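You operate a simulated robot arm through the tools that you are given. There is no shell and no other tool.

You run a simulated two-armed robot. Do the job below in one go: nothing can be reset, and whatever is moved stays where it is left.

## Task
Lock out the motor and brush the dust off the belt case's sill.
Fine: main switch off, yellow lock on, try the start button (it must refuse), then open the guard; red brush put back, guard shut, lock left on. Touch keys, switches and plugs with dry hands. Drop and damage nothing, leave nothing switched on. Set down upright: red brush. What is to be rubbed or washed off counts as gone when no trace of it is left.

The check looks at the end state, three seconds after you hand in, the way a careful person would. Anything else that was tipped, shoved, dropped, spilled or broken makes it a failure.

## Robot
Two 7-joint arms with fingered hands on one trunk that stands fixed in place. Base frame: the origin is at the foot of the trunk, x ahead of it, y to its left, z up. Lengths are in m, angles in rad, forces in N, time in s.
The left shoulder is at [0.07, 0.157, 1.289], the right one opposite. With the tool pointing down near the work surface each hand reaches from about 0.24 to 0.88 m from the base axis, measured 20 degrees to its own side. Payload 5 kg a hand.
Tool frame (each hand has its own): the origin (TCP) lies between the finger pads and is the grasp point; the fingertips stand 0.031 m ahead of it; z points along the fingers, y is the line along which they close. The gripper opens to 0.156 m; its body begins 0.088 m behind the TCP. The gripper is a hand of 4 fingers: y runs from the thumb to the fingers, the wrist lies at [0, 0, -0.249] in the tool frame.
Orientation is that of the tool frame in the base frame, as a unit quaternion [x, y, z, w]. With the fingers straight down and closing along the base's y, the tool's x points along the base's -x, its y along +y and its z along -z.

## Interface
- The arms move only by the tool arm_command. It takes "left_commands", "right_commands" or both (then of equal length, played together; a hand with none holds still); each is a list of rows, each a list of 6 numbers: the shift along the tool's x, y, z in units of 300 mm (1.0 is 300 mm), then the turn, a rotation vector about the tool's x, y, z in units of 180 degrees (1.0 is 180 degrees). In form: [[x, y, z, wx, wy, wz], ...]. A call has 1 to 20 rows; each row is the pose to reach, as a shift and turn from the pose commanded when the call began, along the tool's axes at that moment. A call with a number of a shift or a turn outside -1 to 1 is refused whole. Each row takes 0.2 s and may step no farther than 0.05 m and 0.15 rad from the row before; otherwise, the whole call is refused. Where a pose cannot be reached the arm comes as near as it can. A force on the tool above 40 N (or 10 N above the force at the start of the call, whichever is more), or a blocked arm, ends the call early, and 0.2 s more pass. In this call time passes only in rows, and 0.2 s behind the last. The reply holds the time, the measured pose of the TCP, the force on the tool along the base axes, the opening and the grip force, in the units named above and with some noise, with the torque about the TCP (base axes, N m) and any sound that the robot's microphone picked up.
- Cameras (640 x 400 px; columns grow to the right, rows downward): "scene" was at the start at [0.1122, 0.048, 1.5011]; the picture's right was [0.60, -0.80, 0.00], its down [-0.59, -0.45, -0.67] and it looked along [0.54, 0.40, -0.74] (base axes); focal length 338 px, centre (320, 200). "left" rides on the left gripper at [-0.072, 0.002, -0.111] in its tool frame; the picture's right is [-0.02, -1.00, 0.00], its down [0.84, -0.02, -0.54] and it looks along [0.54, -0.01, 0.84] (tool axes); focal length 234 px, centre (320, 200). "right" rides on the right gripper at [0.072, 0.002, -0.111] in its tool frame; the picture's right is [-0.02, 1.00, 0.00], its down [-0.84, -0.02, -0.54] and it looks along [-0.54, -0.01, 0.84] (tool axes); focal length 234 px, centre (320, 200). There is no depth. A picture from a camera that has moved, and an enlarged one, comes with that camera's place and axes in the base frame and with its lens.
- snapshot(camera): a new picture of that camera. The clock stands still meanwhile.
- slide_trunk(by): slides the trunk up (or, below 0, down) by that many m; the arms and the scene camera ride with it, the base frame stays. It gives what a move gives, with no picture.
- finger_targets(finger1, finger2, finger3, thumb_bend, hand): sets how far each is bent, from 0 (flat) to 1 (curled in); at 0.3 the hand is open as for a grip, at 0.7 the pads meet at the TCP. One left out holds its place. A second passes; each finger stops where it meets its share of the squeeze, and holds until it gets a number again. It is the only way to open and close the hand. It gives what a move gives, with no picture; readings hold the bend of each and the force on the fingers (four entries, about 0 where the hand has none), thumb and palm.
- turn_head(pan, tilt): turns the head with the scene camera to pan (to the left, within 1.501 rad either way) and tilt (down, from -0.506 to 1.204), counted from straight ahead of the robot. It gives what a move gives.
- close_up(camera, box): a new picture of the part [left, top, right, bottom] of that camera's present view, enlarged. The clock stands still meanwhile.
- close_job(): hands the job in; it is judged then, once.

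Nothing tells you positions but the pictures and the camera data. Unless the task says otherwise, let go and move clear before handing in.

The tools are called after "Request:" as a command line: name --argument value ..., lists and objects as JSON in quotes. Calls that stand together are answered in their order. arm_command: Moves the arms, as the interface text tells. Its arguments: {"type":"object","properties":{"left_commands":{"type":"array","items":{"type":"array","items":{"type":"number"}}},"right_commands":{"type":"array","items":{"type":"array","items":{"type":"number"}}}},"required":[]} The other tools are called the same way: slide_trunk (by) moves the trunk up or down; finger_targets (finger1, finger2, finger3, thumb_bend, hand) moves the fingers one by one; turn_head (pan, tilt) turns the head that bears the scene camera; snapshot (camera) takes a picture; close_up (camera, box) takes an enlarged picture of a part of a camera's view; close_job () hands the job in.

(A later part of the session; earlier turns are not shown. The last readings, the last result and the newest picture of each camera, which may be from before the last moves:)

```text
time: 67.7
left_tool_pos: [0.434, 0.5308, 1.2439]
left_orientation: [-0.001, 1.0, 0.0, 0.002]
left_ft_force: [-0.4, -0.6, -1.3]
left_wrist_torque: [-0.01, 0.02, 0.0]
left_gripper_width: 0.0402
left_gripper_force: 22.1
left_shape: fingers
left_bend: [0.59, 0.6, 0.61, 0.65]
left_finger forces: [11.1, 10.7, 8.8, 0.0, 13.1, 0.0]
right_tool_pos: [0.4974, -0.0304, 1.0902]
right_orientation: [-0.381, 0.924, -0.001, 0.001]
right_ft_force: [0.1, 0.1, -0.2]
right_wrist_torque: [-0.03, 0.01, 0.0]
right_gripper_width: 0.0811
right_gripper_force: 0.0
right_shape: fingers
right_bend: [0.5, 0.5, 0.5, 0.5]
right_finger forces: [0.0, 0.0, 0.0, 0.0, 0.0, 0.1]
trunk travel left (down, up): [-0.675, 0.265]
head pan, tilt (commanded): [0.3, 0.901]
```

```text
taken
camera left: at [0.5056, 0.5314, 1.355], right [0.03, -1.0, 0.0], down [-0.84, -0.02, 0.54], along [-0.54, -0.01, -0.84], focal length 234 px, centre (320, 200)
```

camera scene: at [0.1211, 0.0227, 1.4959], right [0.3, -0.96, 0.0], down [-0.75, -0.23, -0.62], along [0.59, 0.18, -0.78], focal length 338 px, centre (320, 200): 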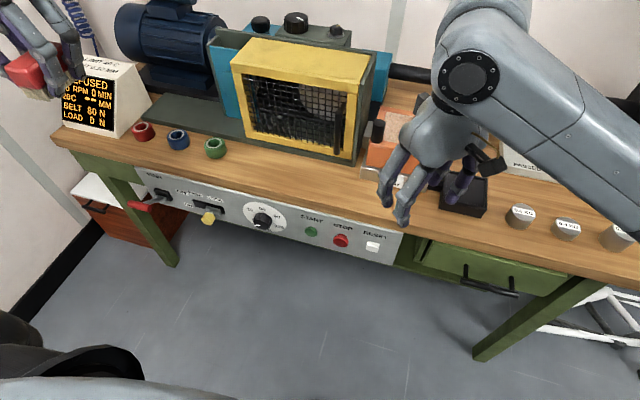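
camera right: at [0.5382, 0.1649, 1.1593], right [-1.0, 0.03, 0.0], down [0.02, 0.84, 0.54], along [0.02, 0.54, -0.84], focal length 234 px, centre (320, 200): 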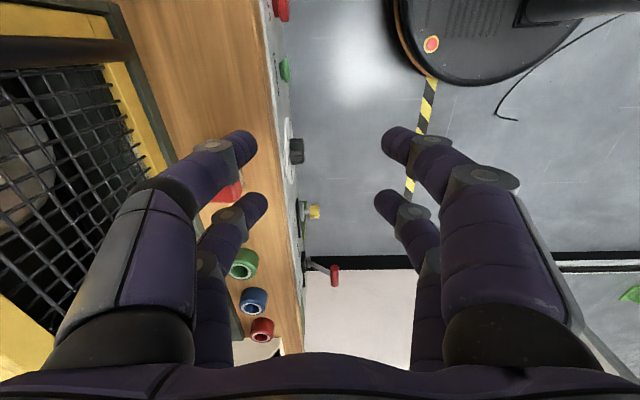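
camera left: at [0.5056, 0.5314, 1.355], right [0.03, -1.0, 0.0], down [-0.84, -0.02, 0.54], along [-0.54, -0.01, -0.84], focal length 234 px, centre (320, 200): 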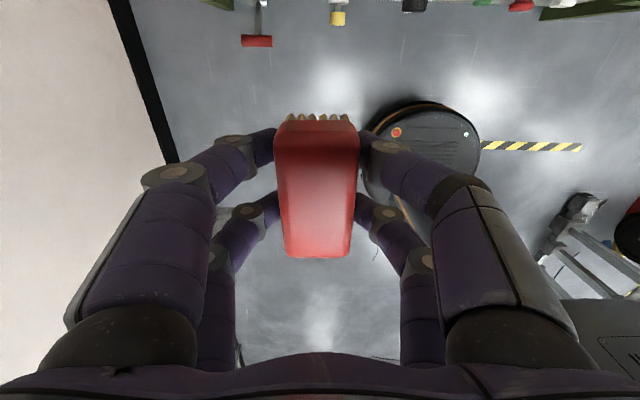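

The brush is parked high at left. Now I'll bring the right hand, pitched 45° and heading +x, in front of the guard's black handle.

Request:
arm_command --right_commands '[[-0.092, 0.02, 0.037, 0.0123, -0.0296, 0.0296], [-0.185, 0.04, 0.075, 0.0245, -0.059, 0.059], [-0.277, 0.059, 0.112, 0.0368, -0.0887, 0.0887], [-0.369, 0.079, 0.15, 0.049, -0.1183, 0.1183], [-0.461, 0.099, 0.187, 0.0613, -0.148, 0.148], [-0.554, 0.119, 0.225, 0.0735, -0.1775, 0.1775], [-0.646, 0.138, 0.262, 0.0858, -0.207, 0.207], [-0.738, 0.158, 0.3, 0.098, -0.2366, 0.2366]]'

Request:
snapshot --camera "scene"

Request:
snapshot --camera "right"

```text
time: 69.5
left_tool_pos: [0.4358, 0.5316, 1.2435]
left_orientation: [-0.002, 1.0, -0.001, 0.001]
left_ft_force: [-0.1, -0.4, -1.1]
left_wrist_torque: [-0.02, -0.01, 0.02]
left_gripper_width: 0.0404
left_gripper_force: 22.1
left_shape: fingers
left_bend: [0.59, 0.6, 0.61, 0.65]
left_finger forces: [11.2, 10.8, 8.9, 0.0, 13.1, 0.0]
right_tool_pos: [0.6218, 0.1613, 0.9986]
right_orientation: [0.0, 0.923, -0.001, 0.384]
right_ft_force: [0.2, 0.7, 0.0]
right_wrist_torque: [0.0, 0.02, 0.01]
right_gripper_width: 0.0807
right_gripper_force: 0.0
right_shape: fingers
right_bend: [0.5, 0.5, 0.5, 0.5]
right_finger forces: [0.1, 0.0, 0.0, 0.0, 0.0, 0.0]
trunk travel left (down, up): [-0.675, 0.265]
head pan, tilt (commanded): [0.3, 0.901]
```

```text
taken
camera scene: at [0.1217, 0.0249, 1.4959], right [0.3, -0.96, 0.0], down [-0.75, -0.23, -0.62], along [0.59, 0.18, -0.78], focal length 338 px, centre (320, 200)
```

scene: 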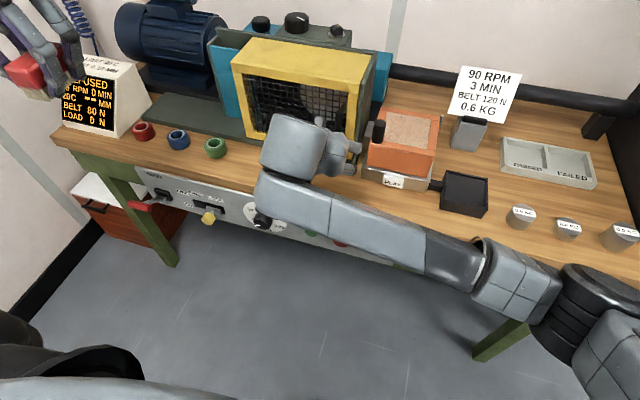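

```text
taken
camera right: at [0.4906, 0.1631, 1.0276], right [0.02, 1.0, 0.02], down [0.21, -0.02, 0.98], along [0.98, -0.02, -0.21], focal length 234 px, centre (320, 200)
```

right: 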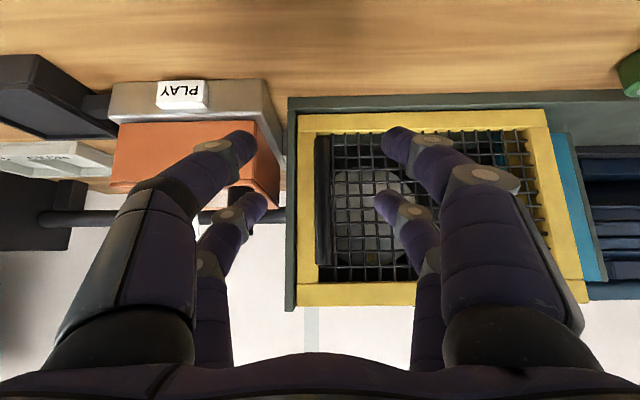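

The handle is straight ahead at y≈0.161, spanning z 0.90–1.04. I'll flatten the hand to about 15° below horizontal so both finger pairs can wrap it.

Request:
arm_command --right_commands '[[0.016, 0, 0.016, 0, -0.042, 0], [0.033, 0, 0.033, 0, -0.084, 0], [0.05, 0, 0.05, 0, -0.126, 0], [0.066, 0, 0.066, 0, -0.1667, 0]]'

Request:
snapshot --camera "right"

```text
time: 70.5
left_tool_pos: [0.434, 0.53, 1.2424]
left_orientation: [-0.001, 1.0, 0.0, 0.001]
left_ft_force: [0.2, -0.4, -1.0]
left_wrist_torque: [0.01, 0.02, 0.03]
left_gripper_width: 0.0405
left_gripper_force: 22.1
left_shape: fingers
left_bend: [0.59, 0.6, 0.61, 0.65]
left_finger forces: [11.1, 10.9, 8.8, 0.0, 13.1, 0.1]
right_tool_pos: [0.6214, 0.1591, 0.9721]
right_orientation: [0.0, 0.793, -0.001, 0.609]
right_ft_force: [0.3, -0.2, 0.3]
right_wrist_torque: [0.01, -0.01, 0.02]
right_gripper_width: 0.0808
right_gripper_force: 0.1
right_shape: fingers
right_bend: [0.5, 0.5, 0.5, 0.5]
right_finger forces: [0.1, 0.1, 0.0, 0.0, 0.0, 0.0]
trunk travel left (down, up): [-0.675, 0.265]
head pan, tilt (commanded): [0.3, 0.901]
```

```text
taken
camera right: at [0.4941, 0.1611, 0.9316], right [0.01, 1.0, 0.02], down [-0.31, -0.02, 0.95], along [0.95, -0.01, 0.31], focal length 234 px, centre (320, 200)
```

right: 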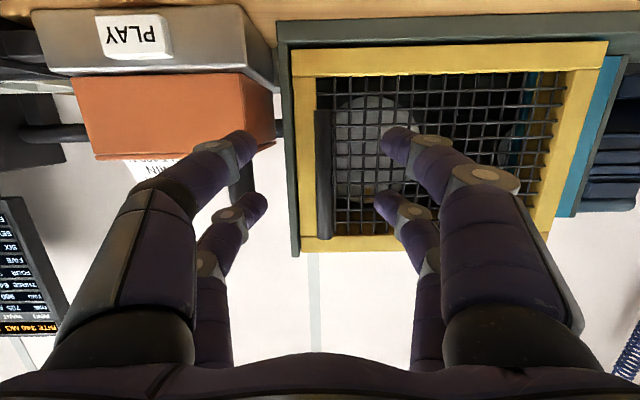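

The fingers straddle the handle's line. I'll move forward to bring the bar between them.

Request:
arm_command --right_commands '[[-0.025, 0.005, 0.093, 0, 0, 0], [-0.05, 0.008, 0.187, 0, 0, 0], [-0.073, 0.01, 0.274, 0, 0, 0]]'

Request:
snapshot --camera "right"

Request:
close_up --camera "scene" --box '[230, 60, 430, 220]'

```text
time: 71.3
left_tool_pos: [0.4339, 0.531, 1.2423]
left_orientation: [-0.001, 1.0, 0.0, 0.001]
left_ft_force: [0.5, 0.5, -1.2]
left_wrist_torque: [0.04, 0.01, -0.01]
left_gripper_width: 0.0402
left_gripper_force: 21.9
left_shape: fingers
left_bend: [0.59, 0.6, 0.61, 0.65]
left_finger forces: [11.1, 10.8, 8.8, 0.0, 13.0, 0.0]
right_tool_pos: [0.706, 0.1622, 0.9715]
right_orientation: [0.001, 0.793, -0.002, 0.609]
right_ft_force: [0.5, -0.3, 0.2]
right_wrist_torque: [-0.02, 0.01, 0.02]
right_gripper_width: 0.0808
right_gripper_force: 0.1
right_shape: fingers
right_bend: [0.5, 0.5, 0.5, 0.5]
right_finger forces: [0.1, 0.1, 0.0, 0.0, 0.1, 0.1]
trunk travel left (down, up): [-0.675, 0.265]
head pan, tilt (commanded): [0.3, 0.901]
```

```text
taken
camera right: at [0.5791, 0.165, 0.9309], right [0.01, 1.0, 0.02], down [-0.31, -0.02, 0.95], along [0.95, -0.01, 0.31], focal length 234 px, centre (320, 200)
```

right: 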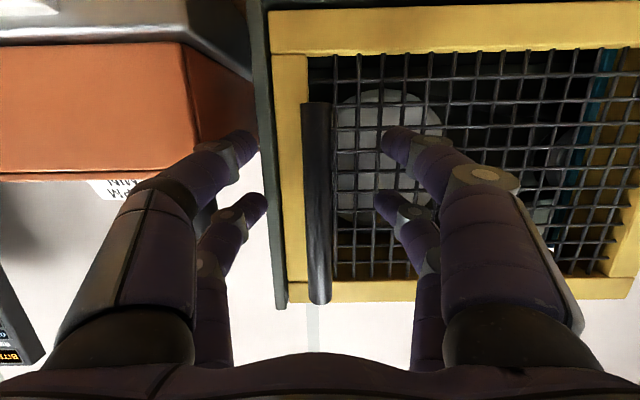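

```text
2.50 times, centred on (330, 140) of scene
camera zoom: at [0.1218, 0.0234, 1.4959], right [0.3, -0.96, 0.0], down [-0.75, -0.23, -0.62], along [0.59, 0.18, -0.78], focal length 846 px, centre (295, 350)
```

zoom: 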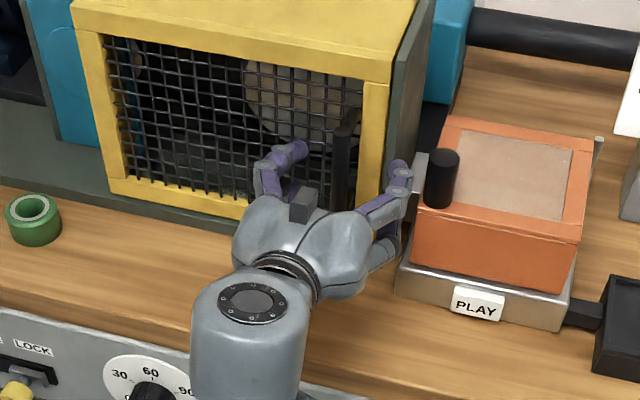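

The handle appears to be at x≈0.70, already between the finger pads. I'll close the right hand on it gently.

Request:
finger_targets --hand "right" --finger1 0.67 --finger2 0.67 --finger3 0.67 --thumb_bend 0.67

Request:
snapshot --camera "right"

Request:
close_up --camera "scene" --box '[230, 60, 430, 220]'

```text
time: 72.3
left_tool_pos: [0.4332, 0.5286, 1.2444]
left_orientation: [0.0, 1.0, 0.0, 0.002]
left_ft_force: [0.2, 0.5, -1.0]
left_wrist_torque: [0.0, 0.03, 0.01]
left_gripper_width: 0.0405
left_gripper_force: 21.7
left_shape: fingers
left_bend: [0.59, 0.6, 0.61, 0.65]
left_finger forces: [11.1, 10.8, 8.7, 0.1, 13.1, 0.0]
right_tool_pos: [0.7066, 0.1612, 0.9714]
right_orientation: [0.002, 0.793, -0.002, 0.609]
right_ft_force: [0.5, -11.1, -1.5]
right_wrist_torque: [0.17, 0.06, -0.53]
right_gripper_width: 0.0158
right_gripper_force: 5.4
right_shape: fingers
right_bend: [0.67, 0.67, 0.55, 0.67]
right_finger forces: [0.1, 0.0, 10.7, 0.0, 0.0, 0.1]
trunk travel left (down, up): [-0.675, 0.265]
head pan, tilt (commanded): [0.3, 0.901]
```

```text
taken
camera right: at [0.5791, 0.1628, 0.9311], right [0.01, 1.0, 0.02], down [-0.31, -0.02, 0.95], along [0.95, -0.02, 0.31], focal length 234 px, centre (320, 200)
```

right: 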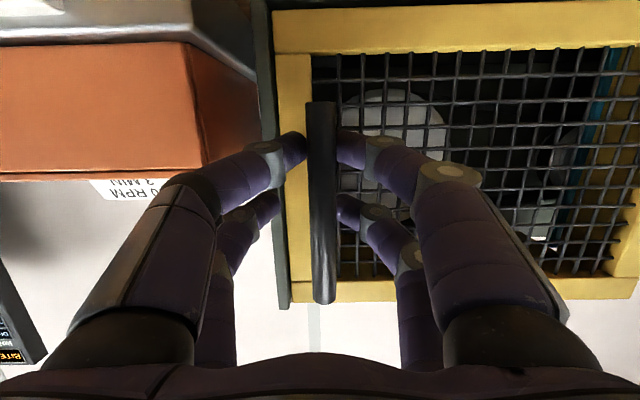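

```text
2.50 times, centred on (330, 140) of scene
camera zoom: at [0.1214, 0.0212, 1.4959], right [0.3, -0.96, 0.0], down [-0.75, -0.23, -0.62], along [0.59, 0.18, -0.78], focal length 846 px, centre (295, 350)
```

zoom: 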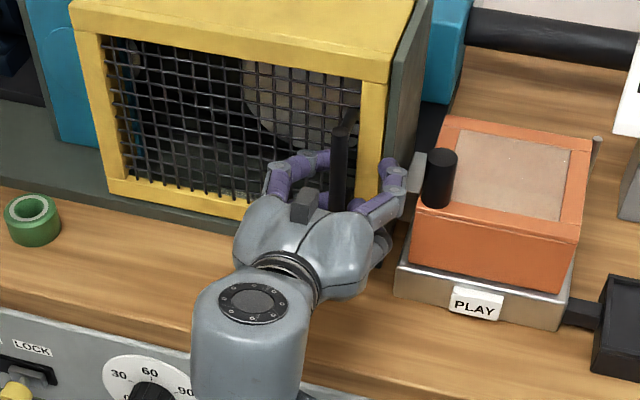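

One finger is pressing the case's side wall instead of the handle. I'll reopen, move back 15 mm, and close again.

Request:
finger_targets --hand "right" --finger1 0.52 --finger2 0.52 --finger3 0.52 --thumb_bend 0.52

Request:
arm_command --right_commands '[[0.013, 0, -0.048, 0, 0, 0]]'

Request:
finger_targets --hand "right" --finger1 0.7 --finger2 0.7 --finger3 0.7 --thumb_bend 0.7

Request:
snapshot --camera "right"

Request:
close_up --camera "scene" --box '[230, 60, 430, 220]'

```text
time: 73.3
left_tool_pos: [0.4343, 0.53, 1.2441]
left_orientation: [-0.001, 1.0, 0.0, 0.001]
left_ft_force: [-0.4, -1.2, -0.6]
left_wrist_torque: [0.01, 0.0, 0.0]
left_gripper_width: 0.0403
left_gripper_force: 21.7
left_shape: fingers
left_bend: [0.59, 0.6, 0.61, 0.65]
left_finger forces: [11.0, 10.9, 8.8, 0.0, 13.1, 0.1]
right_tool_pos: [0.7065, 0.1632, 0.9712]
right_orientation: [0.001, 0.793, -0.001, 0.609]
right_ft_force: [-0.3, 0.3, -0.3]
right_wrist_torque: [0.02, 0.05, 0.0]
right_gripper_width: 0.0724
right_gripper_force: 0.0
right_shape: fingers
right_bend: [0.52, 0.52, 0.52, 0.52]
right_finger forces: [0.1, 0.0, 0.1, 0.1, 0.0, 0.0]
trunk travel left (down, up): [-0.675, 0.265]
head pan, tilt (commanded): [0.3, 0.901]
```

```text
time: 73.7
left_tool_pos: [0.4335, 0.531, 1.2435]
left_orientation: [-0.002, 1.0, -0.001, 0.002]
left_ft_force: [0.1, 0.7, -0.4]
left_wrist_torque: [0.01, 0.01, -0.02]
left_gripper_width: 0.0405
left_gripper_force: 21.6
left_shape: fingers
left_bend: [0.59, 0.6, 0.61, 0.65]
left_finger forces: [11.1, 10.8, 8.8, 0.0, 13.2, 0.0]
right_tool_pos: [0.6922, 0.1631, 0.9723]
right_orientation: [0.001, 0.793, -0.002, 0.609]
right_ft_force: [-0.3, -0.6, 0.1]
right_wrist_torque: [0.0, 0.02, 0.0]
right_gripper_width: 0.0727
right_gripper_force: 0.1
right_shape: fingers
right_bend: [0.52, 0.52, 0.52, 0.52]
right_finger forces: [0.1, 0.1, 0.0, 0.1, 0.0, 0.1]
trunk travel left (down, up): [-0.675, 0.265]
head pan, tilt (commanded): [0.3, 0.901]
```

```text
time: 74.7
left_tool_pos: [0.435, 0.529, 1.2432]
left_orientation: [-0.001, 1.0, 0.0, 0.0]
left_ft_force: [0.6, 0.0, -2.0]
left_wrist_torque: [-0.02, 0.03, 0.03]
left_gripper_width: 0.0403
left_gripper_force: 22.2
left_shape: fingers
left_bend: [0.59, 0.6, 0.61, 0.65]
left_finger forces: [11.1, 10.9, 8.8, 0.0, 13.2, 0.0]
right_tool_pos: [0.692, 0.1638, 0.9722]
right_orientation: [0.0, 0.793, -0.001, 0.609]
right_ft_force: [0.9, -1.4, 0.6]
right_wrist_torque: [-0.03, -0.01, -0.01]
right_gripper_width: 0.0154
right_gripper_force: 5.5
right_shape: fingers
right_bend: [0.67, 0.68, 0.68, 0.68]
right_finger forces: [3.4, 1.3, 1.5, 0.1, 4.9, 0.1]
trunk travel left (down, up): [-0.675, 0.265]
head pan, tilt (commanded): [0.3, 0.901]
```

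```text
taken
camera right: at [0.5647, 0.1642, 0.9312], right [0.01, 1.0, 0.02], down [-0.31, -0.02, 0.95], along [0.95, -0.01, 0.31], focal length 234 px, centre (320, 200)
```

right: 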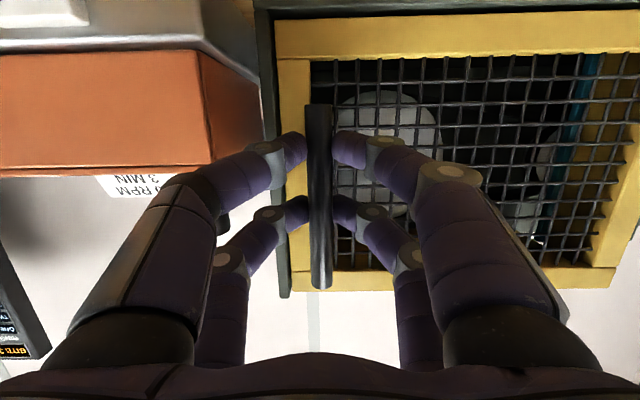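

```text
2.50 times, centred on (330, 140) of scene
camera zoom: at [0.1216, 0.0228, 1.4959], right [0.3, -0.96, 0.0], down [-0.75, -0.23, -0.62], along [0.59, 0.18, -0.78], focal length 846 px, centre (295, 350)
```

zoom: 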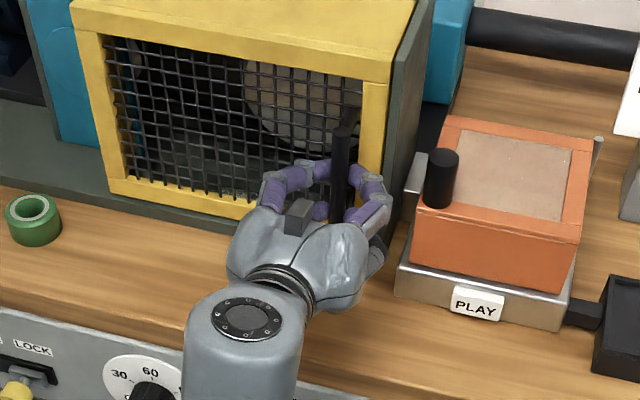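

All four fingers now hold the handle (width 15 mm). I'll pull gently toward me to learn how the guard moves.

Request:
arm_command --right_commands '[[0.009, 0, -0.032, 0, 0, 0], [0.017, 0, -0.064, 0, 0, 0], [0.026, 0, -0.097, 0, 0, 0]]'

Request:
snapshot --camera "right"

Request:
close_up --camera "scene" --box '[210, 30, 410, 200]'

```text
time: 75.5
left_tool_pos: [0.4344, 0.532, 1.2421]
left_orientation: [-0.001, 1.0, -0.001, 0.001]
left_ft_force: [0.2, 0.0, -0.9]
left_wrist_torque: [0.06, 0.0, -0.02]
left_gripper_width: 0.0403
left_gripper_force: 21.7
left_shape: fingers
left_bend: [0.59, 0.6, 0.61, 0.65]
left_finger forces: [11.0, 10.8, 8.8, 0.0, 13.0, 0.0]
right_tool_pos: [0.6621, 0.163, 0.9713]
right_orientation: [-0.001, 0.794, 0.0, 0.608]
right_ft_force: [-0.1, 0.5, 0.7]
right_wrist_torque: [0.04, -0.02, -0.01]
right_gripper_width: 0.005
right_gripper_force: 0.1
right_shape: fingers
right_bend: [0.7, 0.7, 0.7, 0.7]
right_finger forces: [0.1, 0.1, 0.1, 0.0, 0.0, 0.0]
trunk travel left (down, up): [-0.675, 0.265]
head pan, tilt (commanded): [0.3, 0.901]
```

```text
taken
camera right: at [0.5344, 0.1647, 0.9313], right [0.01, 1.0, 0.02], down [-0.31, -0.02, 0.95], along [0.95, -0.01, 0.31], focal length 234 px, centre (320, 200)
```

right: 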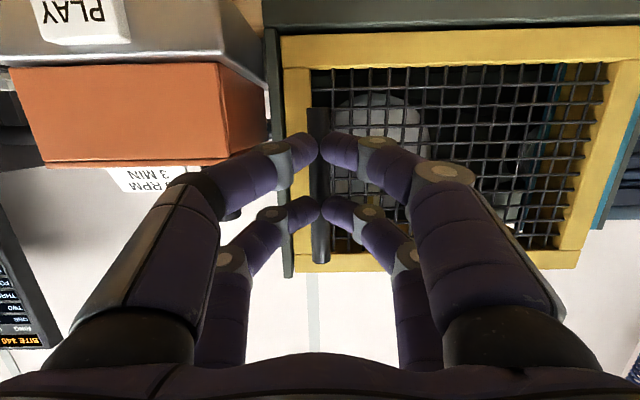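

```text
2.35 times, centred on (310, 115) of scene
camera zoom: at [0.1215, 0.0232, 1.4959], right [0.3, -0.96, 0.0], down [-0.75, -0.23, -0.62], along [0.59, 0.18, -0.78], focal length 796 px, centre (344, 400)
```

zoom: 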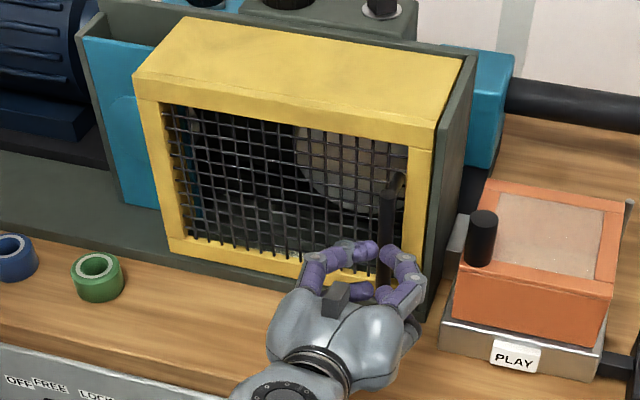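

The grip slipped off with only a light squeeze and the guard did not move. I'll take a deeper, firmer grip on the handle and try again.

Request:
finger_targets --hand "right" --finger1 0.58 --finger2 0.58 --finger3 0.58 --thumb_bend 0.58

Request:
arm_command --right_commands '[[-0.016, -0.003, 0.06, 0, 0, 0], [-0.034, -0.006, 0.127, 0, 0, 0]]'

Request:
snapshot --camera "right"

```text
time: 76.5
left_tool_pos: [0.4346, 0.5308, 1.2435]
left_orientation: [-0.001, 1.0, -0.001, 0.001]
left_ft_force: [0.3, 0.7, -1.2]
left_wrist_torque: [-0.01, 0.01, -0.01]
left_gripper_width: 0.0404
left_gripper_force: 22.1
left_shape: fingers
left_bend: [0.59, 0.6, 0.61, 0.65]
left_finger forces: [11.1, 10.8, 8.8, 0.0, 13.0, 0.1]
right_tool_pos: [0.6612, 0.1627, 0.9712]
right_orientation: [0.0, 0.794, -0.001, 0.609]
right_ft_force: [0.4, 0.3, -0.2]
right_wrist_torque: [0.03, 0.02, -0.04]
right_gripper_width: 0.0524
right_gripper_force: 0.0
right_shape: fingers
right_bend: [0.57, 0.57, 0.57, 0.57]
right_finger forces: [0.0, 0.0, 0.0, 0.0, 0.1, 0.0]
trunk travel left (down, up): [-0.675, 0.265]
head pan, tilt (commanded): [0.3, 0.901]
```

```text
time: 77.1
left_tool_pos: [0.4346, 0.5313, 1.2431]
left_orientation: [-0.001, 1.0, -0.001, 0.001]
left_ft_force: [0.8, -0.3, -0.9]
left_wrist_torque: [-0.01, 0.0, -0.01]
left_gripper_width: 0.0407
left_gripper_force: 22.0
left_shape: fingers
left_bend: [0.59, 0.6, 0.61, 0.65]
left_finger forces: [11.1, 10.8, 8.8, 0.1, 13.1, 0.1]
right_tool_pos: [0.7012, 0.1607, 0.9701]
right_orientation: [0.0, 0.793, -0.001, 0.609]
right_ft_force: [0.2, 0.5, -0.5]
right_wrist_torque: [0.0, -0.02, 0.0]
right_gripper_width: 0.0527
right_gripper_force: 0.1
right_shape: fingers
right_bend: [0.57, 0.57, 0.57, 0.57]
right_finger forces: [0.0, 0.0, 0.1, 0.0, 0.1, 0.0]
trunk travel left (down, up): [-0.675, 0.265]
head pan, tilt (commanded): [0.3, 0.901]
```

```text
taken
camera right: at [0.5743, 0.1628, 0.9308], right [0.01, 1.0, 0.02], down [-0.31, -0.02, 0.95], along [0.95, -0.01, 0.31], focal length 234 px, centre (320, 200)
```

right: 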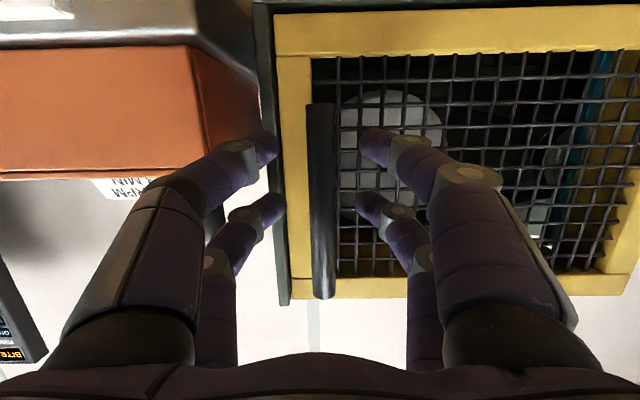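

The handle is centred between the finger pairs. I'll close firmly.

Request:
finger_targets --hand "right" --finger1 0.9 --finger2 0.9 --finger3 0.9 --thumb_bend 0.9

Request:
arm_command --right_commands '[[0.009, 0, -0.032, 0, 0, 0], [0.014, 0, -0.05, 0, 0, 0]]'

Request:
snapshot --camera "right"

Request:
close_up --camera "scene" --box '[210, 30, 410, 200]'

```text
time: 77.9
left_tool_pos: [0.4378, 0.5316, 1.2412]
left_orientation: [0.0, 1.0, 0.0, 0.001]
left_ft_force: [-0.1, -0.2, -1.3]
left_wrist_torque: [0.0, -0.04, 0.0]
left_gripper_width: 0.0402
left_gripper_force: 22.2
left_shape: fingers
left_bend: [0.59, 0.6, 0.61, 0.65]
left_finger forces: [11.1, 10.9, 8.9, 0.0, 13.0, 0.0]
right_tool_pos: [0.7088, 0.155, 0.9691]
right_orientation: [0.003, 0.794, -0.005, 0.608]
right_ft_force: [30.6, -0.4, -4.8]
right_wrist_torque: [-0.16, -0.62, -0.33]
right_gripper_width: 0.0029
right_gripper_force: 19.1
right_shape: fingers
right_bend: [0.65, 0.76, 0.75, 0.76]
right_finger forces: [14.4, 0.0, 0.0, 0.0, 23.6, 0.0]
trunk travel left (down, up): [-0.675, 0.265]
head pan, tilt (commanded): [0.3, 0.901]
stopped (right hand): the force on the tool passed its limit at 42 N (the readings are from after the stop); the commanded pose is now the measured one
```

```text
time: 78.2
left_tool_pos: [0.4381, 0.5315, 1.242]
left_orientation: [-0.001, 1.0, 0.0, 0.0]
left_ft_force: [-0.4, 0.2, -1.4]
left_wrist_torque: [-0.01, -0.05, -0.01]
left_gripper_width: 0.0404
left_gripper_force: 21.7
left_shape: fingers
left_bend: [0.59, 0.6, 0.61, 0.65]
left_finger forces: [11.2, 10.7, 8.8, 0.1, 13.1, 0.0]
right_tool_pos: [0.7098, 0.1521, 0.9688]
right_orientation: [0.005, 0.793, -0.008, 0.609]
right_ft_force: [36.6, 1.9, -8.1]
right_wrist_torque: [-0.12, -0.74, -0.57]
right_gripper_width: 0.0029
right_gripper_force: 20.2
right_shape: fingers
right_bend: [0.64, 0.77, 0.76, 0.78]
right_finger forces: [17.8, 0.0, 0.0, 0.0, 21.4, 0.1]
trunk travel left (down, up): [-0.675, 0.265]
head pan, tilt (commanded): [0.3, 0.901]
stopped in row 1 (right hand): the force on the tool passed its limit at 48 N (the readings are from after the stop); the commanded pose is now the measured one
```

```text
taken
camera right: at [0.5831, 0.1555, 0.9294], right [0.02, 1.0, 0.02], down [-0.31, -0.01, 0.95], along [0.95, -0.03, 0.31], focal length 234 px, centre (320, 200)
```

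right: 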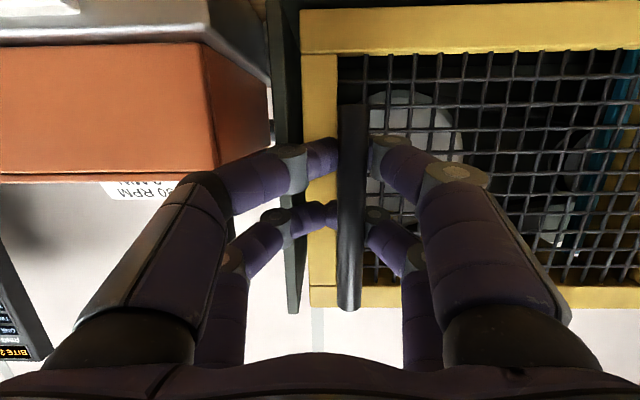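

```text
2.35 times, centred on (310, 115) of scene
camera zoom: at [0.1269, 0.0237, 1.4953], right [0.3, -0.96, 0.0], down [-0.75, -0.23, -0.62], along [0.59, 0.18, -0.79], focal length 796 px, centre (344, 400)
```

zoom: 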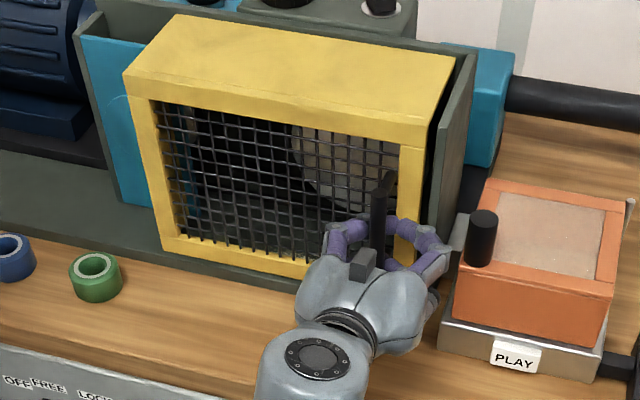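

The guard has shifted left a few millimetres with a gap opening at its right wall, and it resists being pulled toward me. So it is a sliding guard that opens to the left. I'll relax this grip and reposition around the handle.

Request:
finger_targets --hand "right" --finger1 0.58 --finger2 0.58 --finger3 0.58 --thumb_bend 0.58

Request:
snapshot --camera "right"

Request:
close_up --camera "scene" --box '[210, 30, 410, 200]'

```text
time: 79.2
left_tool_pos: [0.4326, 0.5301, 1.2432]
left_orientation: [-0.002, 1.0, 0.0, 0.001]
left_ft_force: [-0.5, 0.1, -0.2]
left_wrist_torque: [-0.01, 0.04, -0.01]
left_gripper_width: 0.0404
left_gripper_force: 21.7
left_shape: fingers
left_bend: [0.59, 0.6, 0.61, 0.65]
left_finger forces: [11.1, 10.8, 8.9, 0.0, 13.1, 0.0]
right_tool_pos: [0.705, 0.1553, 0.9738]
right_orientation: [0.003, 0.792, -0.005, 0.61]
right_ft_force: [0.6, -0.3, -0.4]
right_wrist_torque: [-0.02, 0.0, 0.01]
right_gripper_width: 0.0524
right_gripper_force: 0.1
right_shape: fingers
right_bend: [0.57, 0.57, 0.57, 0.57]
right_finger forces: [0.0, 0.0, 0.0, 0.0, 0.0, 0.0]
trunk travel left (down, up): [-0.675, 0.265]
head pan, tilt (commanded): [0.3, 0.901]
```

```text
taken
camera right: at [0.5767, 0.1582, 0.9323], right [0.02, 1.0, 0.02], down [-0.31, -0.01, 0.95], along [0.95, -0.02, 0.31], focal length 234 px, centre (320, 200)
```

right: 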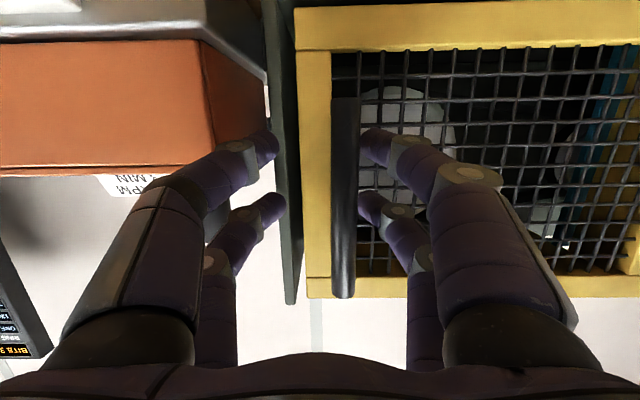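

```text
2.35 times, centred on (310, 115) of scene
camera zoom: at [0.1214, 0.0231, 1.4959], right [0.3, -0.96, 0.0], down [-0.75, -0.23, -0.62], along [0.59, 0.18, -0.78], focal length 796 px, centre (344, 400)
```

zoom: 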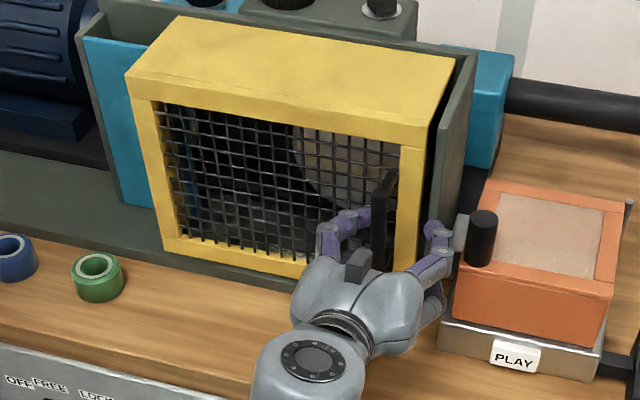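

The guard slides left easily. I'll back the hand slightly from the wall edge, centre it on the bar and close lightly so the bar is captured.

Request:
arm_command --right_commands '[[0.01, 0.0, -0.039, 0, 0, 0], [0.01, 0.047, -0.039, 0, 0, 0]]'

Request:
finger_targets --hand "right" --finger1 0.67 --finger2 0.67 --finger3 0.67 --thumb_bend 0.67

Request:
snapshot --camera "right"

```text
time: 79.8
left_tool_pos: [0.4327, 0.5314, 1.2435]
left_orientation: [-0.001, 1.0, -0.001, 0.001]
left_ft_force: [0.2, -0.2, -1.0]
left_wrist_torque: [0.0, 0.01, -0.03]
left_gripper_width: 0.0405
left_gripper_force: 22.3
left_shape: fingers
left_bend: [0.59, 0.6, 0.61, 0.65]
left_finger forces: [11.1, 10.8, 8.8, 0.0, 13.1, 0.0]
right_tool_pos: [0.6912, 0.1693, 0.971]
right_orientation: [0.003, 0.792, -0.005, 0.61]
right_ft_force: [0.0, 0.8, -0.4]
right_wrist_torque: [-0.04, 0.01, -0.01]
right_gripper_width: 0.0526
right_gripper_force: 0.1
right_shape: fingers
right_bend: [0.57, 0.57, 0.57, 0.57]
right_finger forces: [0.0, 0.0, 0.1, 0.0, 0.0, 0.1]
trunk travel left (down, up): [-0.675, 0.265]
head pan, tilt (commanded): [0.3, 0.901]
```

```text
time: 80.8
left_tool_pos: [0.434, 0.5304, 1.2423]
left_orientation: [-0.001, 1.0, -0.001, 0.0]
left_ft_force: [0.4, 1.0, -0.3]
left_wrist_torque: [-0.02, 0.02, -0.03]
left_gripper_width: 0.0403
left_gripper_force: 22.4
left_shape: fingers
left_bend: [0.59, 0.6, 0.61, 0.65]
left_finger forces: [11.1, 10.8, 8.8, 0.0, 13.2, 0.0]
right_tool_pos: [0.691, 0.1688, 0.9721]
right_orientation: [0.004, 0.792, -0.005, 0.61]
right_ft_force: [0.5, 1.5, -0.1]
right_wrist_torque: [0.02, 0.0, 0.03]
right_gripper_width: 0.0182
right_gripper_force: 0.7
right_shape: fingers
right_bend: [0.66, 0.67, 0.67, 0.67]
right_finger forces: [1.0, 0.0, 0.0, 0.0, 0.5, 0.0]
trunk travel left (down, up): [-0.675, 0.265]
head pan, tilt (commanded): [0.3, 0.901]
```

```text
taken
camera right: at [0.5648, 0.1719, 0.9318], right [0.02, 1.0, 0.02], down [-0.31, -0.01, 0.95], along [0.95, -0.02, 0.31], focal length 234 px, centre (320, 200)
```

right: 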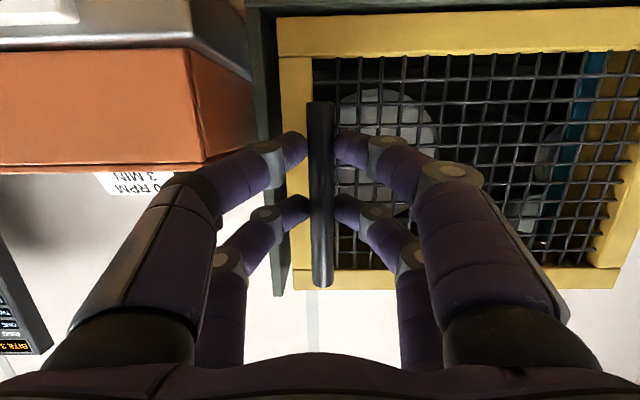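

The bar is captured with light contact. I'll drag the guard left 8 cm and watch the force.

Request:
arm_command --right_commands '[[0, 0.067, 0, -0.013, 0, -0.0035], [0, 0.133, 0, -0.026, 0, -0.007], [0, 0.2, 0, -0.04, 0, -0.0107], [0, 0.267, 0, -0.053, 0, -0.0142]]'

Request:
snapshot --camera "right"

Request:
snapshot --camera "scene"

```text
time: 81.8
left_tool_pos: [0.4318, 0.5319, 1.2427]
left_orientation: [-0.001, 1.0, -0.001, 0.002]
left_ft_force: [0.2, 0.0, -1.5]
left_wrist_torque: [0.01, 0.01, -0.01]
left_gripper_width: 0.0406
left_gripper_force: 21.7
left_shape: fingers
left_bend: [0.59, 0.6, 0.61, 0.65]
left_finger forces: [11.1, 10.8, 8.7, 0.0, 13.1, 0.0]
right_tool_pos: [0.6912, 0.2504, 0.9732]
right_orientation: [-0.065, 0.789, 0.047, 0.609]
right_ft_force: [-0.6, -2.3, 0.3]
right_wrist_torque: [-0.07, 0.01, -0.06]
right_gripper_width: 0.0179
right_gripper_force: 1.2
right_shape: fingers
right_bend: [0.67, 0.67, 0.67, 0.66]
right_finger forces: [0.3, 0.0, 0.0, 0.1, 2.2, 0.0]
trunk travel left (down, up): [-0.675, 0.265]
head pan, tilt (commanded): [0.3, 0.901]
```

```text
taken
camera right: at [0.5665, 0.2319, 0.9318], right [-0.15, 0.99, 0.02], down [-0.31, -0.07, 0.95], along [0.94, 0.14, 0.31], focal length 234 px, centre (320, 200)
```

right: 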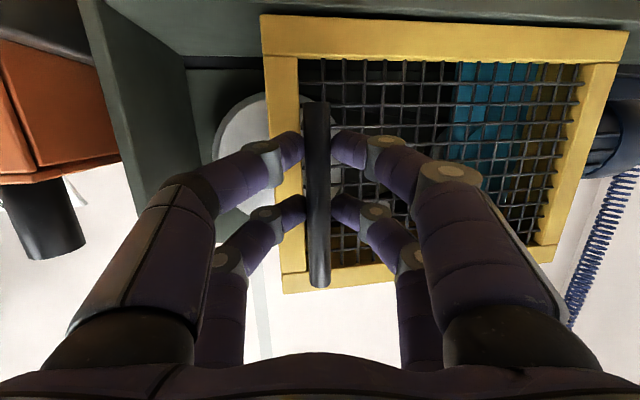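

```text
taken
camera scene: at [0.1214, 0.0238, 1.4959], right [0.3, -0.96, 0.0], down [-0.75, -0.23, -0.62], along [0.59, 0.18, -0.78], focal length 338 px, centre (320, 200)
```

scene: 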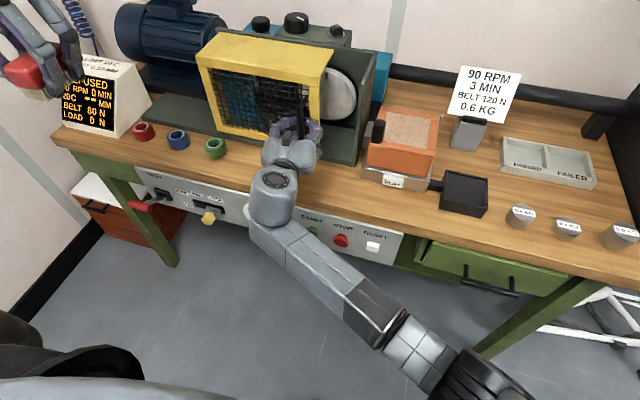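

The guard with its top slides left smoothly at about 2 N, which opens the case from above too. I'll continue sliding it left with a little yaw to keep reach.

Request:
arm_command --right_commands '[[-0.004, 0.082, 0.013, -0.018, 0, -0.0047], [-0.0075, 0.1645, 0.0255, -0.036, 0, -0.0094], [-0.011, 0.247, 0.038, -0.0537, 0, -0.014], [-0.015, 0.329, 0.051, -0.0716, 0, -0.0187], [-0.019, 0.411, 0.064, -0.0895, 0, -0.0234], [-0.0225, 0.4935, 0.0765, -0.1074, 0, -0.0281]]'

Request:
snapshot --camera "right"

Request:
snapshot --camera "scene"

```text
time: 83.4
left_tool_pos: [0.4314, 0.5295, 1.2438]
left_orientation: [0.001, 1.0, 0.0, 0.002]
left_ft_force: [-0.1, -0.9, -0.8]
left_wrist_torque: [0.0, 0.05, 0.01]
left_gripper_width: 0.0407
left_gripper_force: 21.6
left_shape: fingers
left_bend: [0.59, 0.6, 0.61, 0.65]
left_finger forces: [11.2, 10.9, 8.9, 0.0, 13.1, 0.1]
right_tool_pos: [0.7266, 0.3208, 0.9129]
right_orientation: [-0.214, 0.775, 0.093, 0.588]
right_ft_force: [-40.6, 2.8, 5.8]
right_wrist_torque: [0.2, -0.51, 1.12]
right_gripper_width: 0.0079
right_gripper_force: 21.4
right_shape: fingers
right_bend: [0.67, 0.62, 0.74, 0.71]
right_finger forces: [0.1, 25.3, 9.3, 0.0, 7.1, 0.0]
trunk travel left (down, up): [-0.675, 0.265]
head pan, tilt (commanded): [0.3, 0.901]
stopped in row 6 (right hand): the arm was blocked; the commanded pose is now the measured one
```

```text
taken
camera right: at [0.6119, 0.2624, 0.8776], right [-0.44, 0.9, -0.09], down [-0.28, -0.05, 0.96], along [0.86, 0.44, 0.27], focal length 234 px, centre (320, 200)
```

right: 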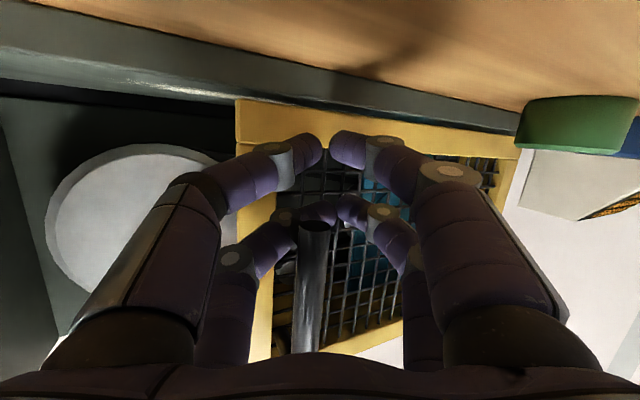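

```text
taken
camera scene: at [0.1154, 0.0232, 1.4963], right [0.3, -0.95, 0.0], down [-0.75, -0.23, -0.62], along [0.6, 0.18, -0.78], focal length 338 px, centre (320, 200)
```

scene: 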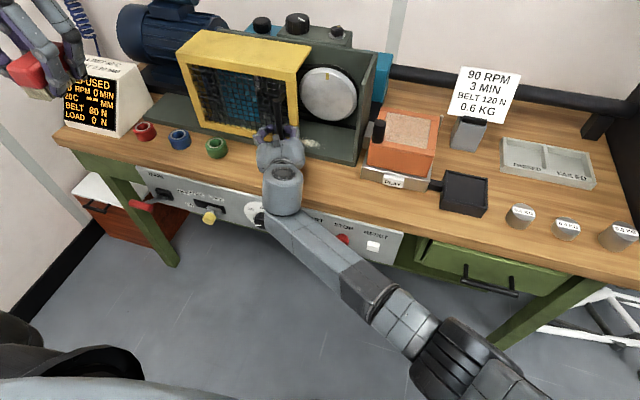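

The hand drifted forward and down at the reach limit and is pressing on the guard. I'll open the fingers and back away.

Request:
finger_targets --hand "right" --finger1 0.57 --finger2 0.57 --finger3 0.57 --thumb_bend 0.57

Request:
arm_command --right_commands '[[-0.02, 0.009, -0.06, 0, 0, 0], [-0.037, 0.017, -0.115, 0, 0, 0], [-0.055, 0.026, -0.173, 0, 0, 0]]'

Request:
snapshot --camera "right"

Request:
snapshot --camera "scene"

```text
time: 84.4
left_tool_pos: [0.4292, 0.5299, 1.2448]
left_orientation: [-0.001, 1.0, 0.0, 0.003]
left_ft_force: [-0.9, -0.1, -1.4]
left_wrist_torque: [0.0, 0.02, -0.02]
left_gripper_width: 0.0406
left_gripper_force: 21.9
left_shape: fingers
left_bend: [0.59, 0.6, 0.61, 0.65]
left_finger forces: [11.0, 10.8, 8.7, 0.1, 13.1, 0.1]
right_tool_pos: [0.7276, 0.3172, 0.9103]
right_orientation: [-0.21, 0.778, 0.089, 0.586]
right_ft_force: [-39.2, 2.6, 7.7]
right_wrist_torque: [-0.12, 0.23, 0.2]
right_gripper_width: 0.0298
right_gripper_force: 19.1
right_shape: fingers
right_bend: [0.56, 0.56, 0.75, 0.68]
right_finger forces: [0.1, 0.1, 10.4, 0.0, 28.7, 0.1]
trunk travel left (down, up): [-0.675, 0.265]
head pan, tilt (commanded): [0.3, 0.901]
```

```text
time: 85.2
left_tool_pos: [0.4346, 0.5304, 1.243]
left_orientation: [0.0, 1.0, 0.0, 0.002]
left_ft_force: [-0.1, 0.0, -0.8]
left_wrist_torque: [0.02, 0.0, 0.02]
left_gripper_width: 0.0407
left_gripper_force: 21.9
left_shape: fingers
left_bend: [0.59, 0.6, 0.61, 0.65]
left_finger forces: [11.2, 10.8, 8.8, 0.0, 13.1, 0.0]
right_tool_pos: [0.6891, 0.3074, 0.9423]
right_orientation: [-0.209, 0.778, 0.089, 0.585]
right_ft_force: [0.8, 0.1, 1.0]
right_wrist_torque: [-0.05, -0.04, 0.01]
right_gripper_width: 0.0578
right_gripper_force: 0.6
right_shape: fingers
right_bend: [0.56, 0.56, 0.56, 0.56]
right_finger forces: [0.1, 0.1, 0.1, 0.1, 1.2, 0.0]
trunk travel left (down, up): [-0.675, 0.265]
head pan, tilt (commanded): [0.3, 0.901]
```

```text
taken
camera right: at [0.5739, 0.2503, 0.9068], right [-0.42, 0.9, -0.08], down [-0.28, -0.04, 0.96], along [0.86, 0.43, 0.27], focal length 234 px, centre (320, 200)
```

right: 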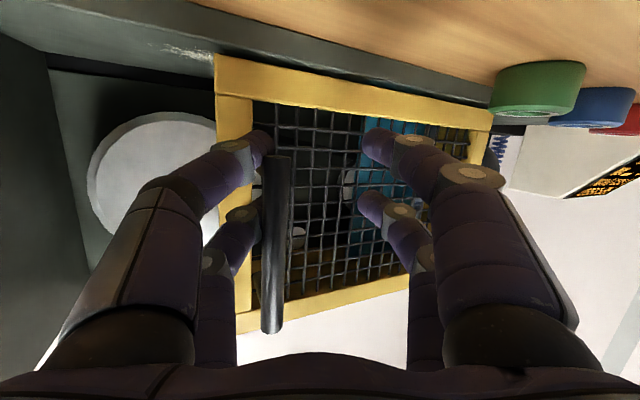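

```text
taken
camera scene: at [0.1217, 0.023, 1.496], right [0.29, -0.96, 0.0], down [-0.75, -0.23, -0.62], along [0.59, 0.18, -0.78], focal length 338 px, centre (320, 200)
```

scene: 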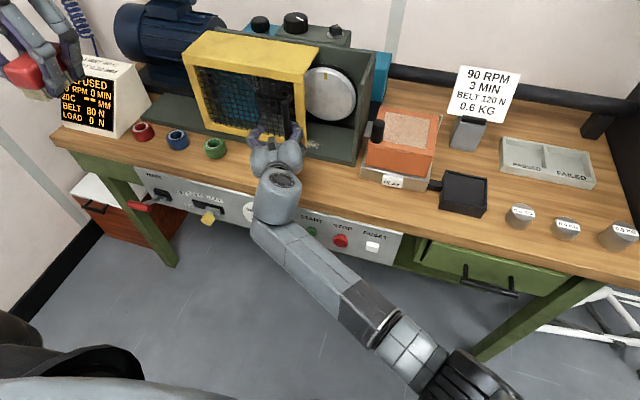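

Contact is released and the guard is about 12 cm open, with a whitish dust streak now visible on the sill. I'll withdraw from the handle, close the fingers, and turn the hand to point left so it can push the bar from its right side.

Request:
arm_command --right_commands '[[0, 0, -0.12, 0, 0, 0], [0, 0, -0.25, 0, 0, 0], [-0.05, -0.05, -0.3, 0, 0, 0]]'

Request:
finger_targets --hand "right" --finger1 0.7 --finger2 0.7 --finger3 0.7 --thumb_bend 0.7

Request:
arm_command --right_commands '[[0, -0.06, 0, -0.044, -0.005, -0.006], [0, -0.12, 0, -0.088, -0.01, -0.012], [0, -0.18, 0, -0.131, -0.015, -0.018], [0, -0.24, 0, -0.175, -0.02, -0.024], [0, -0.3, 0, -0.219, -0.0245, -0.03]]'

Request:
snapshot --camera "right"

Request:
snapshot --camera "scene"

```text
time: 86.0
left_tool_pos: [0.4348, 0.5299, 1.2425]
left_orientation: [0.0, 1.0, -0.001, 0.001]
left_ft_force: [-0.4, -0.9, -0.9]
left_wrist_torque: [0.04, 0.04, -0.02]
left_gripper_width: 0.0404
left_gripper_force: 21.7
left_shape: fingers
left_bend: [0.59, 0.6, 0.61, 0.65]
left_finger forces: [11.1, 10.8, 8.9, 0.0, 13.0, 0.1]
right_tool_pos: [0.6184, 0.2628, 0.98]
right_orientation: [-0.209, 0.78, 0.091, 0.583]
right_ft_force: [0.6, 0.5, 0.9]
right_wrist_torque: [0.01, -0.02, 0.03]
right_gripper_width: 0.057
right_gripper_force: 0.1
right_shape: fingers
right_bend: [0.56, 0.56, 0.56, 0.56]
right_finger forces: [0.1, 0.0, 0.0, 0.0, 0.1, 0.0]
trunk travel left (down, up): [-0.675, 0.265]
head pan, tilt (commanded): [0.3, 0.901]
```

```text
time: 87.0
left_tool_pos: [0.4344, 0.5296, 1.242]
left_orientation: [0.0, 1.0, 0.001, 0.0]
left_ft_force: [-0.3, 0.7, -1.5]
left_wrist_torque: [-0.03, -0.01, 0.0]
left_gripper_width: 0.0406
left_gripper_force: 22.2
left_shape: fingers
left_bend: [0.59, 0.6, 0.61, 0.65]
left_finger forces: [11.1, 10.9, 8.9, 0.0, 13.2, 0.0]
right_tool_pos: [0.6177, 0.2632, 0.9807]
right_orientation: [-0.209, 0.779, 0.09, 0.584]
right_ft_force: [0.2, -0.1, 0.8]
right_wrist_torque: [0.02, 0.02, 0.02]
right_gripper_width: 0.0048
right_gripper_force: 0.0
right_shape: fingers
right_bend: [0.7, 0.7, 0.7, 0.7]
right_finger forces: [0.0, 0.0, 0.1, 0.1, 0.0, 0.0]
trunk travel left (down, up): [-0.675, 0.265]
head pan, tilt (commanded): [0.3, 0.901]
```

```text
time: 88.2
left_tool_pos: [0.4352, 0.5308, 1.2429]
left_orientation: [0.0, 1.0, 0.0, 0.0]
left_ft_force: [-0.1, 0.4, -0.8]
left_wrist_torque: [-0.02, 0.02, 0.0]
left_gripper_width: 0.0402
left_gripper_force: 22.2
left_shape: fingers
left_bend: [0.59, 0.6, 0.61, 0.65]
left_finger forces: [11.1, 10.8, 8.9, 0.0, 13.1, 0.1]
right_tool_pos: [0.6584, 0.1825, 0.99]
right_orientation: [-0.426, 0.67, 0.33, 0.511]
right_ft_force: [-0.3, 0.8, -1.3]
right_wrist_torque: [0.09, -0.01, -0.04]
right_gripper_width: 0.0044
right_gripper_force: 0.0
right_shape: fingers
right_bend: [0.7, 0.7, 0.7, 0.7]
right_finger forces: [0.1, 0.1, 0.0, 0.0, 0.0, 0.1]
trunk travel left (down, up): [-0.675, 0.265]
head pan, tilt (commanded): [0.3, 0.901]
```

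```text
taken
camera right: at [0.6021, 0.0681, 0.9501], right [-0.9, 0.42, 0.03], down [-0.11, -0.29, 0.95], along [0.41, 0.86, 0.31], focal length 234 px, centre (320, 200)
```

right: 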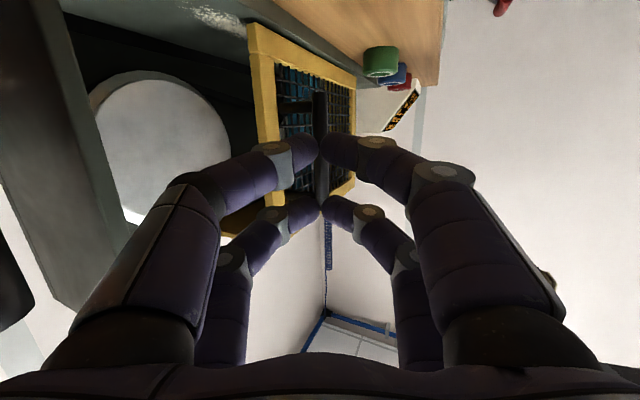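

```text
taken
camera scene: at [0.1225, 0.0222, 1.4959], right [0.3, -0.96, 0.0], down [-0.75, -0.23, -0.62], along [0.59, 0.18, -0.78], focal length 338 px, centre (320, 200)
```

scene: 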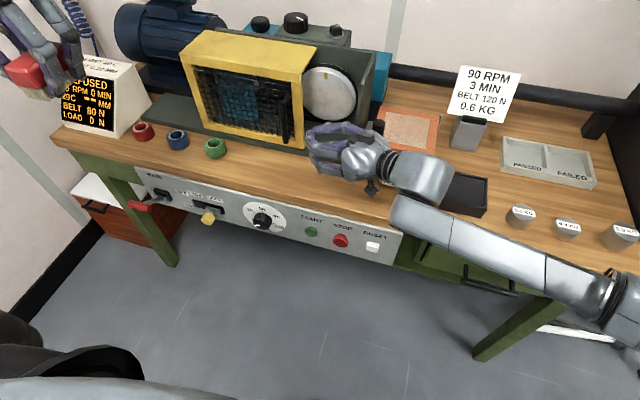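

The beak now points left, straight at the bar. I'll approach and push it to the left.

Request:
arm_command --right_commands '[[-0.024, 0.005, 0.122, 0, 0, 0], [-0.048, 0.009, 0.243, 0, 0, 0], [-0.064, 0.037, 0.301, 0, 0, 0], [-0.079, 0.065, 0.36, 0, 0, 0], [-0.095, 0.094, 0.418, 0, 0, 0]]'

Request:
snapshot --camera "right"

Request:
snapshot --camera "scene"

```text
time: 89.4
left_tool_pos: [0.4355, 0.531, 1.2428]
left_orientation: [-0.001, 1.0, -0.001, 0.001]
left_ft_force: [-0.6, -0.7, -0.9]
left_wrist_torque: [-0.02, 0.04, 0.01]
left_gripper_width: 0.0404
left_gripper_force: 22.2
left_shape: fingers
left_bend: [0.59, 0.6, 0.61, 0.65]
left_finger forces: [11.0, 10.8, 8.9, 0.0, 13.0, 0.0]
right_tool_pos: [0.686, 0.3127, 0.9861]
right_orientation: [-0.427, 0.67, 0.328, 0.511]
right_ft_force: [0.0, -0.6, 0.0]
right_wrist_torque: [0.0, 0.0, 0.01]
right_gripper_width: 0.0042
right_gripper_force: 0.0
right_shape: fingers
right_bend: [0.7, 0.7, 0.7, 0.7]
right_finger forces: [0.0, 0.0, 0.1, 0.0, 0.1, 0.1]
trunk travel left (down, up): [-0.675, 0.265]
head pan, tilt (commanded): [0.3, 0.901]
```

```text
taken
camera right: at [0.6296, 0.1993, 0.9462], right [-0.9, 0.43, 0.03], down [-0.11, -0.29, 0.95], along [0.41, 0.86, 0.31], focal length 234 px, centre (320, 200)
```

right: 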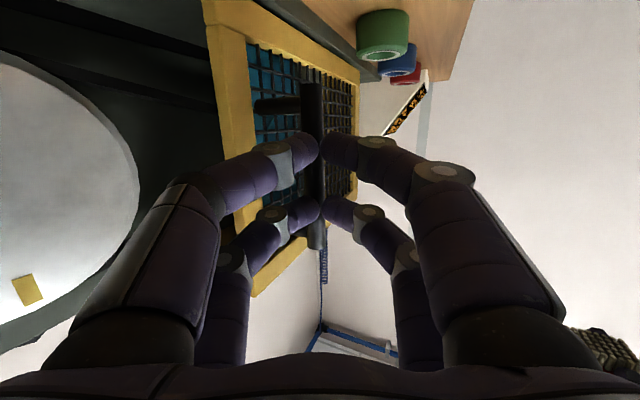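

```text
taken
camera scene: at [0.1214, 0.0241, 1.4959], right [0.3, -0.96, 0.0], down [-0.75, -0.23, -0.62], along [0.59, 0.18, -0.78], focal length 338 px, centre (320, 200)
```

scene: 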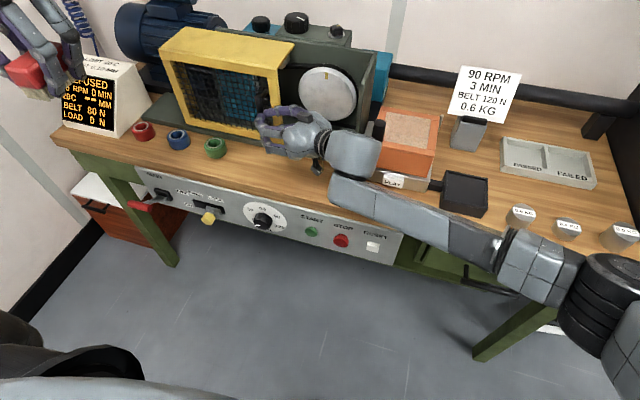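

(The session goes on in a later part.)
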